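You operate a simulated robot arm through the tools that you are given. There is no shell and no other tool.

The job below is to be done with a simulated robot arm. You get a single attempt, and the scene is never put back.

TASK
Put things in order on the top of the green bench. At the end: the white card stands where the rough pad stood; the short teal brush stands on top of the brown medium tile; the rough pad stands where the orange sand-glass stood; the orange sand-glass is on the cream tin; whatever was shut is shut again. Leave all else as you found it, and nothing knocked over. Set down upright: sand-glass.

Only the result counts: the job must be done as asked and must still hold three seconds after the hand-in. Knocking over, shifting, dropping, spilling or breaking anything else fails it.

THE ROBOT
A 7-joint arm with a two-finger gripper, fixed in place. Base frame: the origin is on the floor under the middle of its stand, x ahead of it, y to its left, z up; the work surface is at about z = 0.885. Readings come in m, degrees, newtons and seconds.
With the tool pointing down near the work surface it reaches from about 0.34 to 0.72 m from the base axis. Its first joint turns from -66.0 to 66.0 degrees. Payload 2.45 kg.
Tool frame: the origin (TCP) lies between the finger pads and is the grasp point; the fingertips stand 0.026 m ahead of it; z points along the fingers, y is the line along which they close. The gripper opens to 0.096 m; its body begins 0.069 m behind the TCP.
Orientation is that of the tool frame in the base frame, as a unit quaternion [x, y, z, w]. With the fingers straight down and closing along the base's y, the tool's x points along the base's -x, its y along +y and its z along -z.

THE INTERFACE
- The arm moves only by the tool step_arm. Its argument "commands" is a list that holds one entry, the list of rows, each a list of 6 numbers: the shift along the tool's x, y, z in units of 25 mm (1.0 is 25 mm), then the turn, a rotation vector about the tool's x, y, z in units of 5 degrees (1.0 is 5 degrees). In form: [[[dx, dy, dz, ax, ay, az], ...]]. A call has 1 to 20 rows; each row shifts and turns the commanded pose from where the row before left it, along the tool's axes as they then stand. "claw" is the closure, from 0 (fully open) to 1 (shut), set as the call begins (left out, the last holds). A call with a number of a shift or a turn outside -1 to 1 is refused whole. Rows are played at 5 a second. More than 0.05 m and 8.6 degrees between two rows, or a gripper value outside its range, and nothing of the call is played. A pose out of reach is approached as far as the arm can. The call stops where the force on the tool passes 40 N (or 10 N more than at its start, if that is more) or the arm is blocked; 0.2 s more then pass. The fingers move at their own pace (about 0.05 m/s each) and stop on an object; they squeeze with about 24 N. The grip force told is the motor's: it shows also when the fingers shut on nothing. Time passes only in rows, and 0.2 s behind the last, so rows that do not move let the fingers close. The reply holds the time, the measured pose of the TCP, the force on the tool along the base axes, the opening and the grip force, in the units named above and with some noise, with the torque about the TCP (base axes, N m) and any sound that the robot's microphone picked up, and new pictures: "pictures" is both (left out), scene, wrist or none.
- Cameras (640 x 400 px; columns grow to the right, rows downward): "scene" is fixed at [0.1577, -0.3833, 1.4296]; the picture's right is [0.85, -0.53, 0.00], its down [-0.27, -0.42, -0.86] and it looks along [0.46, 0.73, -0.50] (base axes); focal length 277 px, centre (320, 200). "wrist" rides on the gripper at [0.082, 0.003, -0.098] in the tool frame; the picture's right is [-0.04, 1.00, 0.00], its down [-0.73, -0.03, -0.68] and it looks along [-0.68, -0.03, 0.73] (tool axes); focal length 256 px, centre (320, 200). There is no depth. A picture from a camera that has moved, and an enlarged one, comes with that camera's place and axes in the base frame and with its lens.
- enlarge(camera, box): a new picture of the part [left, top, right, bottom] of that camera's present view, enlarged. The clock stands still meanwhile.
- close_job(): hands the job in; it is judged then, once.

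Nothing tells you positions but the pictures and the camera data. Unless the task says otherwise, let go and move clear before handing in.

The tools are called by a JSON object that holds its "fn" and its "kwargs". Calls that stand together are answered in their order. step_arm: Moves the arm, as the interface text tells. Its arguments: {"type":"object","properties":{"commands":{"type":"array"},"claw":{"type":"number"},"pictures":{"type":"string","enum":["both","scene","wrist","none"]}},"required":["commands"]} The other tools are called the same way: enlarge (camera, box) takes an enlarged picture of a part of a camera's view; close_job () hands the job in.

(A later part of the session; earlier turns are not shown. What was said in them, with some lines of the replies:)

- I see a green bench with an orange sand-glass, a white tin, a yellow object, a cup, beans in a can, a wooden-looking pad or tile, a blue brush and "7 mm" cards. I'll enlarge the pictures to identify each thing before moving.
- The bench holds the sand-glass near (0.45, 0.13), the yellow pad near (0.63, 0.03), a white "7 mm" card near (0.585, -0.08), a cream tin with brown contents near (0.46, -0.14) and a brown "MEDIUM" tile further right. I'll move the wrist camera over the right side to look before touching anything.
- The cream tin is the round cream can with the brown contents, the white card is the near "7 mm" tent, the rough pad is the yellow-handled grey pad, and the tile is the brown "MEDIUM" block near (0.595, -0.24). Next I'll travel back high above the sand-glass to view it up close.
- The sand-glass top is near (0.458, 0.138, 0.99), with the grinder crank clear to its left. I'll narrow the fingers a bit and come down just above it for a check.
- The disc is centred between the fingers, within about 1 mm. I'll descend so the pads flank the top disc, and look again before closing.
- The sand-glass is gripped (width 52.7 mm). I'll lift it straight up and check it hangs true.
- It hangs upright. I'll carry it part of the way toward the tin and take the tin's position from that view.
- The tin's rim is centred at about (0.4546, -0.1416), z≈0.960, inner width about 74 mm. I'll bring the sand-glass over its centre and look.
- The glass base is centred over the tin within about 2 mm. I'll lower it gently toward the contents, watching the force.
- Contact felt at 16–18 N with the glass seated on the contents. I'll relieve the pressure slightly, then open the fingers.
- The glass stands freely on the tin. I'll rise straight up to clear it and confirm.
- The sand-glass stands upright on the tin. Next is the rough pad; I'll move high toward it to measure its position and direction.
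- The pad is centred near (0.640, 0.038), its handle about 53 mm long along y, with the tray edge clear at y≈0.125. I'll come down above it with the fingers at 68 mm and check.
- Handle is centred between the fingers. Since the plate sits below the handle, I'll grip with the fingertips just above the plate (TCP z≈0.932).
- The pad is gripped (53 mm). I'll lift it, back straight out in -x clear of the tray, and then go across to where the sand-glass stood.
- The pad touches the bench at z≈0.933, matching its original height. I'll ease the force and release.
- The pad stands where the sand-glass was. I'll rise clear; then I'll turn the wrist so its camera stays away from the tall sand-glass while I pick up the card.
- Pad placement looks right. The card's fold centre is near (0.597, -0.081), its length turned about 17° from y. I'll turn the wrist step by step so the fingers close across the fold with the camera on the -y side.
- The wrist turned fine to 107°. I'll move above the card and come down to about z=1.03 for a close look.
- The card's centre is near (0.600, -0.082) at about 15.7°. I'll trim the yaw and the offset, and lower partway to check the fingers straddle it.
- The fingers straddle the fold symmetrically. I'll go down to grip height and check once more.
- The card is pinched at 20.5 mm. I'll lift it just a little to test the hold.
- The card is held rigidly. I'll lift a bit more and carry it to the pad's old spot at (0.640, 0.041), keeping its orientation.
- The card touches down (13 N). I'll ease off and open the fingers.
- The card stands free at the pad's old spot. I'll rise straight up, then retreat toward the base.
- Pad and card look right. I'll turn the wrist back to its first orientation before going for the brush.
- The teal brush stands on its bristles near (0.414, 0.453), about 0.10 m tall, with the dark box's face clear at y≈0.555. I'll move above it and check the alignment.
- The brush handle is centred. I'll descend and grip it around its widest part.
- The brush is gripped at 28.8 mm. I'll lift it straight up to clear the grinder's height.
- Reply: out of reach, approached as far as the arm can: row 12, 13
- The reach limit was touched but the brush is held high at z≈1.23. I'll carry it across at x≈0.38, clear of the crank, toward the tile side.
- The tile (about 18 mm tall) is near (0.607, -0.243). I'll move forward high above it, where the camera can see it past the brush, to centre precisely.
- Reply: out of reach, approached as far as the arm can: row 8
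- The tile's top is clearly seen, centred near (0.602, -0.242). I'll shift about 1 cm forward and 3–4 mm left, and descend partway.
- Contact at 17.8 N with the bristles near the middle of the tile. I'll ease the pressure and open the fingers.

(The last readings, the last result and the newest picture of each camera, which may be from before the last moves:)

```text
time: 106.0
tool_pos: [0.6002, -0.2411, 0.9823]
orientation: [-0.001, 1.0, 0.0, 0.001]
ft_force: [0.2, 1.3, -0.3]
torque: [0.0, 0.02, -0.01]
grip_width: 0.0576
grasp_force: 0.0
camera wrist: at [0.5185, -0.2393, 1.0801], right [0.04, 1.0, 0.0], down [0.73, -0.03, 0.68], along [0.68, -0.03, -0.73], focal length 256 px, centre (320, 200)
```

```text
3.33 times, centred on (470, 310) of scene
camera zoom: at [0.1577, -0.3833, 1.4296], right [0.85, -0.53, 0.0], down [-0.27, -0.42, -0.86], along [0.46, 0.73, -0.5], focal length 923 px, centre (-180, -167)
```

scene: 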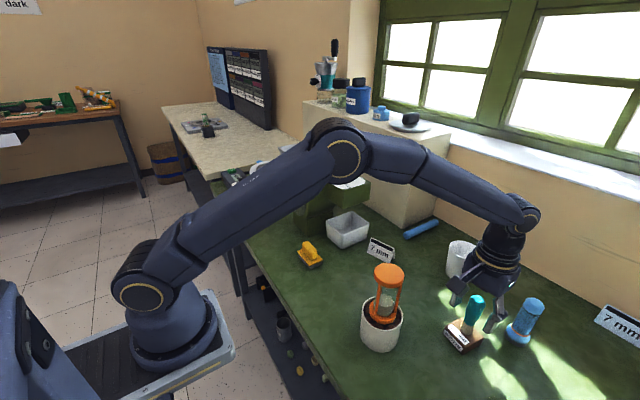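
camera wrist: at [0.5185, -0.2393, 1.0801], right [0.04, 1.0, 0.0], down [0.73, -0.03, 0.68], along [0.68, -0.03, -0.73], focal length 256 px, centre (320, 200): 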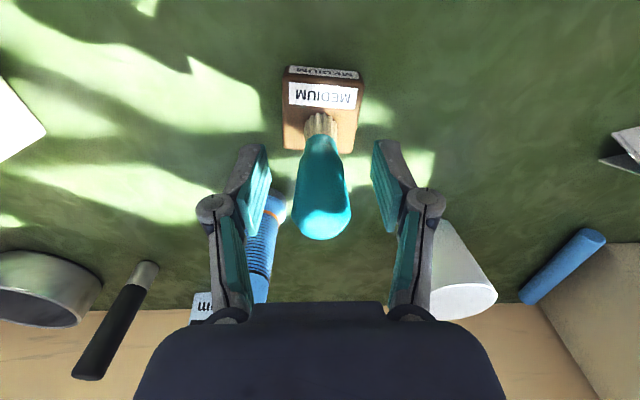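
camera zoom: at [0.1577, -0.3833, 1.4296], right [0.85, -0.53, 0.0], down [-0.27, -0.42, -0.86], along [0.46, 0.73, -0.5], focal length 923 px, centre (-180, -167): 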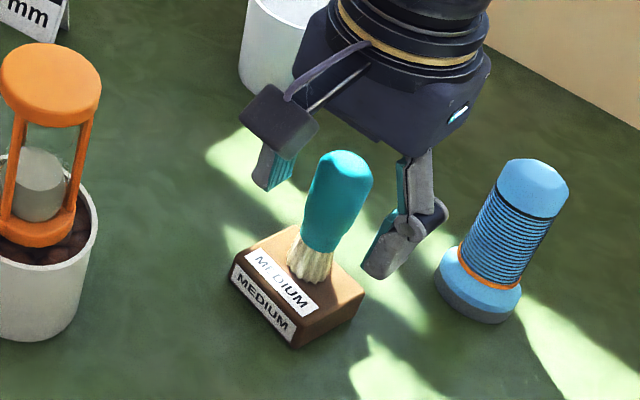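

The brush stands freely on the tile. I'll rise straight up to clear it, then retreat for a final look.

{"fn": "step_arm", "kwargs": {"commands": [[[0, 0, -0.3, 0, 0, 0], [0, 0, -0.6, 0, 0, 0], [0, 0, -0.9, 0, 0, 0], [0, 0, -1, 0, 0, 0], [0, 0, -1, 0, 0, 0], [0, 0, -1, 0, 0, 0], [0, 0, -1, 0, 0, 0], [0, 0, -1, 0, 0, 0], [0, 0, -0.8, 0, 0, 0], [0.6, 0, 0, 0, 0, 0], [1, 0, 0, 0, 0, 0], [1, 0, 0, 0, 0, 0], [1, 0, 0, 0, 0, 0], [1, 0, 0, 0, 0, 0], [1, 0, 0, 0, 0, 0], [1, 0, 0, 0, 0, 0], [1, 0, 0, 0, 0, 0], [1, 0, 0, 0, 0, 0], [0, 0, 0, 0, 0, 0]]]}}

{"fn": "enlarge", "kwargs": {"camera": "scene", "box": [290, 200, 550, 370]}}

{"fn": "enlarge", "kwargs": {"camera": "wrist", "box": [180, 40, 500, 240]}}

```text
time: 110.0
tool_pos: [0.3858, -0.2425, 1.1714]
orientation: [0.0, 1.0, 0.0, 0.0]
ft_force: [-0.1, -0.2, -0.6]
torque: [0.01, 0.02, 0.07]
grip_width: 0.0576
grasp_force: 0.1
camera wrist: at [0.3033, -0.2408, 1.2692], right [0.04, 1.0, 0.0], down [0.73, -0.03, 0.68], along [0.68, -0.03, -0.73], focal length 256 px, centre (320, 200)
```

scene: 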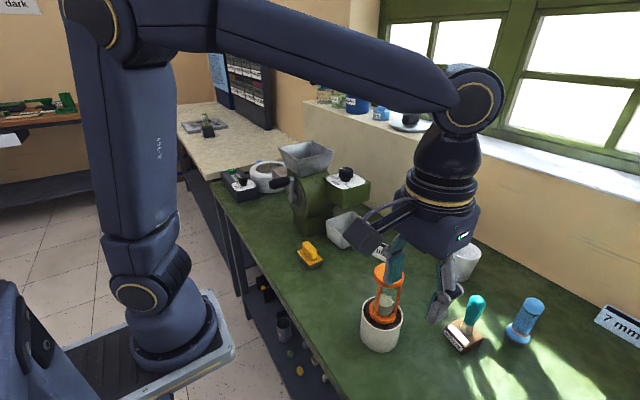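
wrist: 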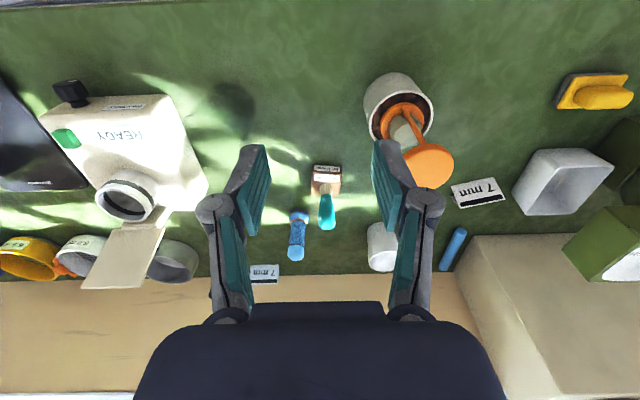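

```text
2.35 times, centred on (420, 285) of scene
camera zoom: at [0.1577, -0.3833, 1.4296], right [0.85, -0.53, 0.0], down [-0.27, -0.42, -0.86], along [0.46, 0.73, -0.5], focal length 652 px, centre (85, 0)
```

zoom: 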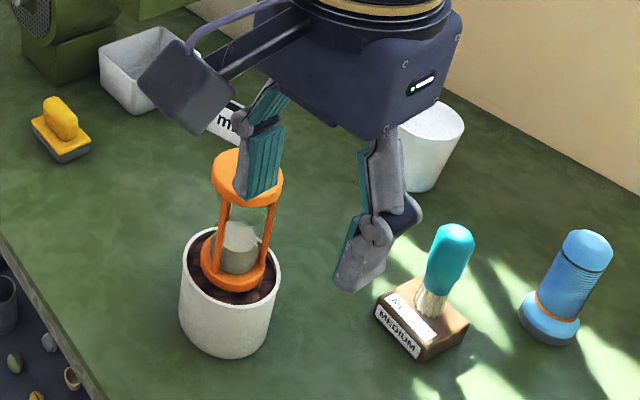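

```text
2.00 times, centred on (340, 140) of wrist
camera zoom: at [0.3033, -0.2408, 1.2692], right [0.04, 1.0, 0.0], down [0.73, -0.03, 0.68], along [0.68, -0.03, -0.73], focal length 512 px, centre (280, 320)
```

zoom: 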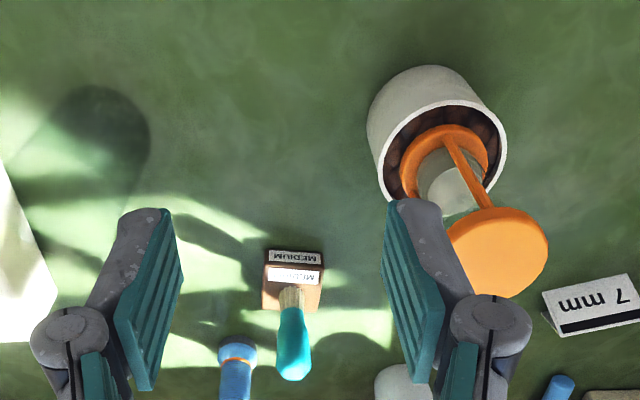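

All four things look in place. I'll take the arm back to its starting pose for an unobstructed final check.

{"fn": "step_arm", "kwargs": {"commands": [[[0.5, 0, -0.6, 0, 0, 0], [0.5, 0, -0.9, 0, 0, 0], [0, 0.6, 0, 0, 0, 0], [0, 1, 0, 0, 0, 0], [0, 1, 0, 0, 0, 0], [0, 1, 0, 0, 0, 0], [0, 1, 0, 0, 0, 0], [0, 1, 0, 0, 0, 0], [0, 1, 0, 0, 0, 0], [0, 1, 0, 0, 0, 0], [0, 1, 0, 0, 0, 0], [0, 1, 0, 0, 0, 0], [0, 1, 0, 0, 0, 0], [0, 1, 0, 0, 0, 0], [0, 1, 0, 0, 0, 0], [0, 1, 0, 0, 0, 0], [0, 1, 0, 0, 0, 0], [0, 1, 0, 0, 0, 0], [0, 0.8, 0, 0, 0, 0], [0, 0, 0, 0, 0, 0]]], "claw": 0}}

{"fn": "enlarge", "kwargs": {"camera": "scene", "box": [280, 200, 440, 360]}}

{"fn": "enlarge", "kwargs": {"camera": "scene", "box": [340, 220, 640, 400]}}

{"fn": "enlarge", "kwargs": {"camera": "wrist", "box": [0, 60, 400, 300]}}

```text
time: 114.2
tool_pos: [0.3617, 0.1693, 1.2092]
orientation: [0.0, 1.0, 0.0, -0.001]
ft_force: [-0.2, -0.6, 0.1]
torque: [-0.03, -0.02, 0.0]
grip_width: 0.0963
grasp_force: 0.1
camera wrist: at [0.2792, 0.1706, 1.307], right [0.04, 1.0, 0.0], down [0.73, -0.03, 0.68], along [0.68, -0.03, -0.73], focal length 256 px, centre (320, 200)
```

scene: 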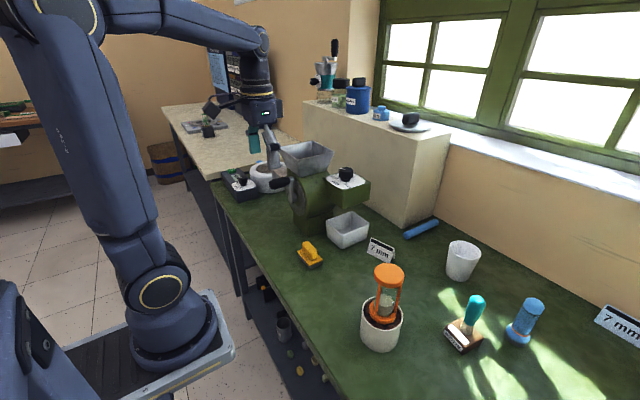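
wrist: 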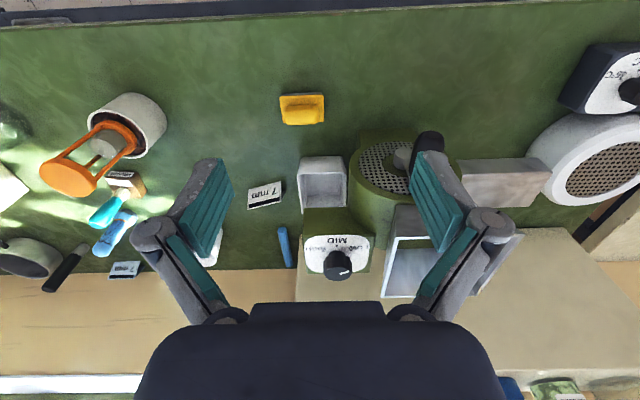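

```text
2.50 times, centred on (360, 280) of scene
camera zoom: at [0.1577, -0.3832, 1.4296], right [0.85, -0.53, 0.0], down [-0.27, -0.42, -0.86], along [0.46, 0.73, -0.5], focal length 692 px, centre (220, 0)
```

zoom: 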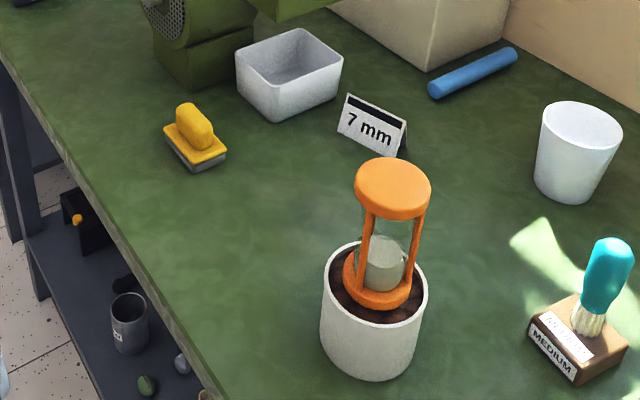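

```text
2.13 times, centred on (490, 310) of scene
camera zoom: at [0.1577, -0.3832, 1.4296], right [0.85, -0.53, 0.0], down [-0.27, -0.42, -0.86], along [0.46, 0.73, -0.5], focal length 591 px, centre (-43, -35)
```

zoom: 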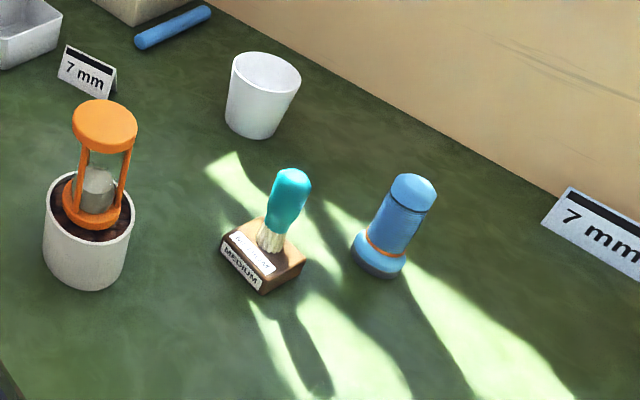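

```text
1.60 times, centred on (200, 180) of wrist
camera zoom: at [0.2792, 0.1706, 1.307], right [0.04, 1.0, 0.0], down [0.73, -0.03, 0.68], along [0.68, -0.03, -0.73], focal length 410 px, centre (512, 232)
```

zoom: 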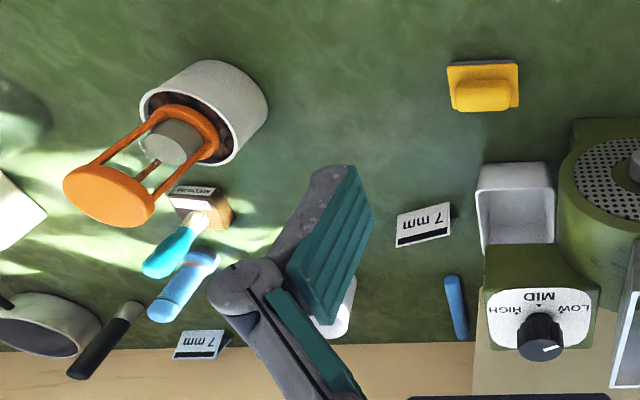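

Everything is in its place:
- The sand-glass stands upright on the cream tin.
- The pad is at the sand-glass's old spot.
- The white card is at the pad's old spot.
- The teal brush stands on the MEDIUM tile.

Nothing else has shifted and nothing was opened, so I'm handing the job in.

{"fn": "close_job", "kwargs": {}}

```text
The job is handed in.
```

The bench is arranged as you asked, and the job is handed in. The last pictures, taken with the arm back at its starting pose, showed:

- **Sand-glass:** it stands upright on the cream tin. I took the round cream can with the brown contents to be the tin. The glass rests on those contents, just inside the rim.
- **Rough pad:** it stands where the sand-glass stood, within about 5 mm by my measurements.
- **White card:** it stands where the pad stood, turned the same way as before. I used the near "7 mm" card, since the far one looks light blue.
- **Teal brush:** it stands on its bristles near the middle of the brown MEDIUM tile.

I opened nothing, so there was nothing to shut again. I saw nothing else moved or knocked over.
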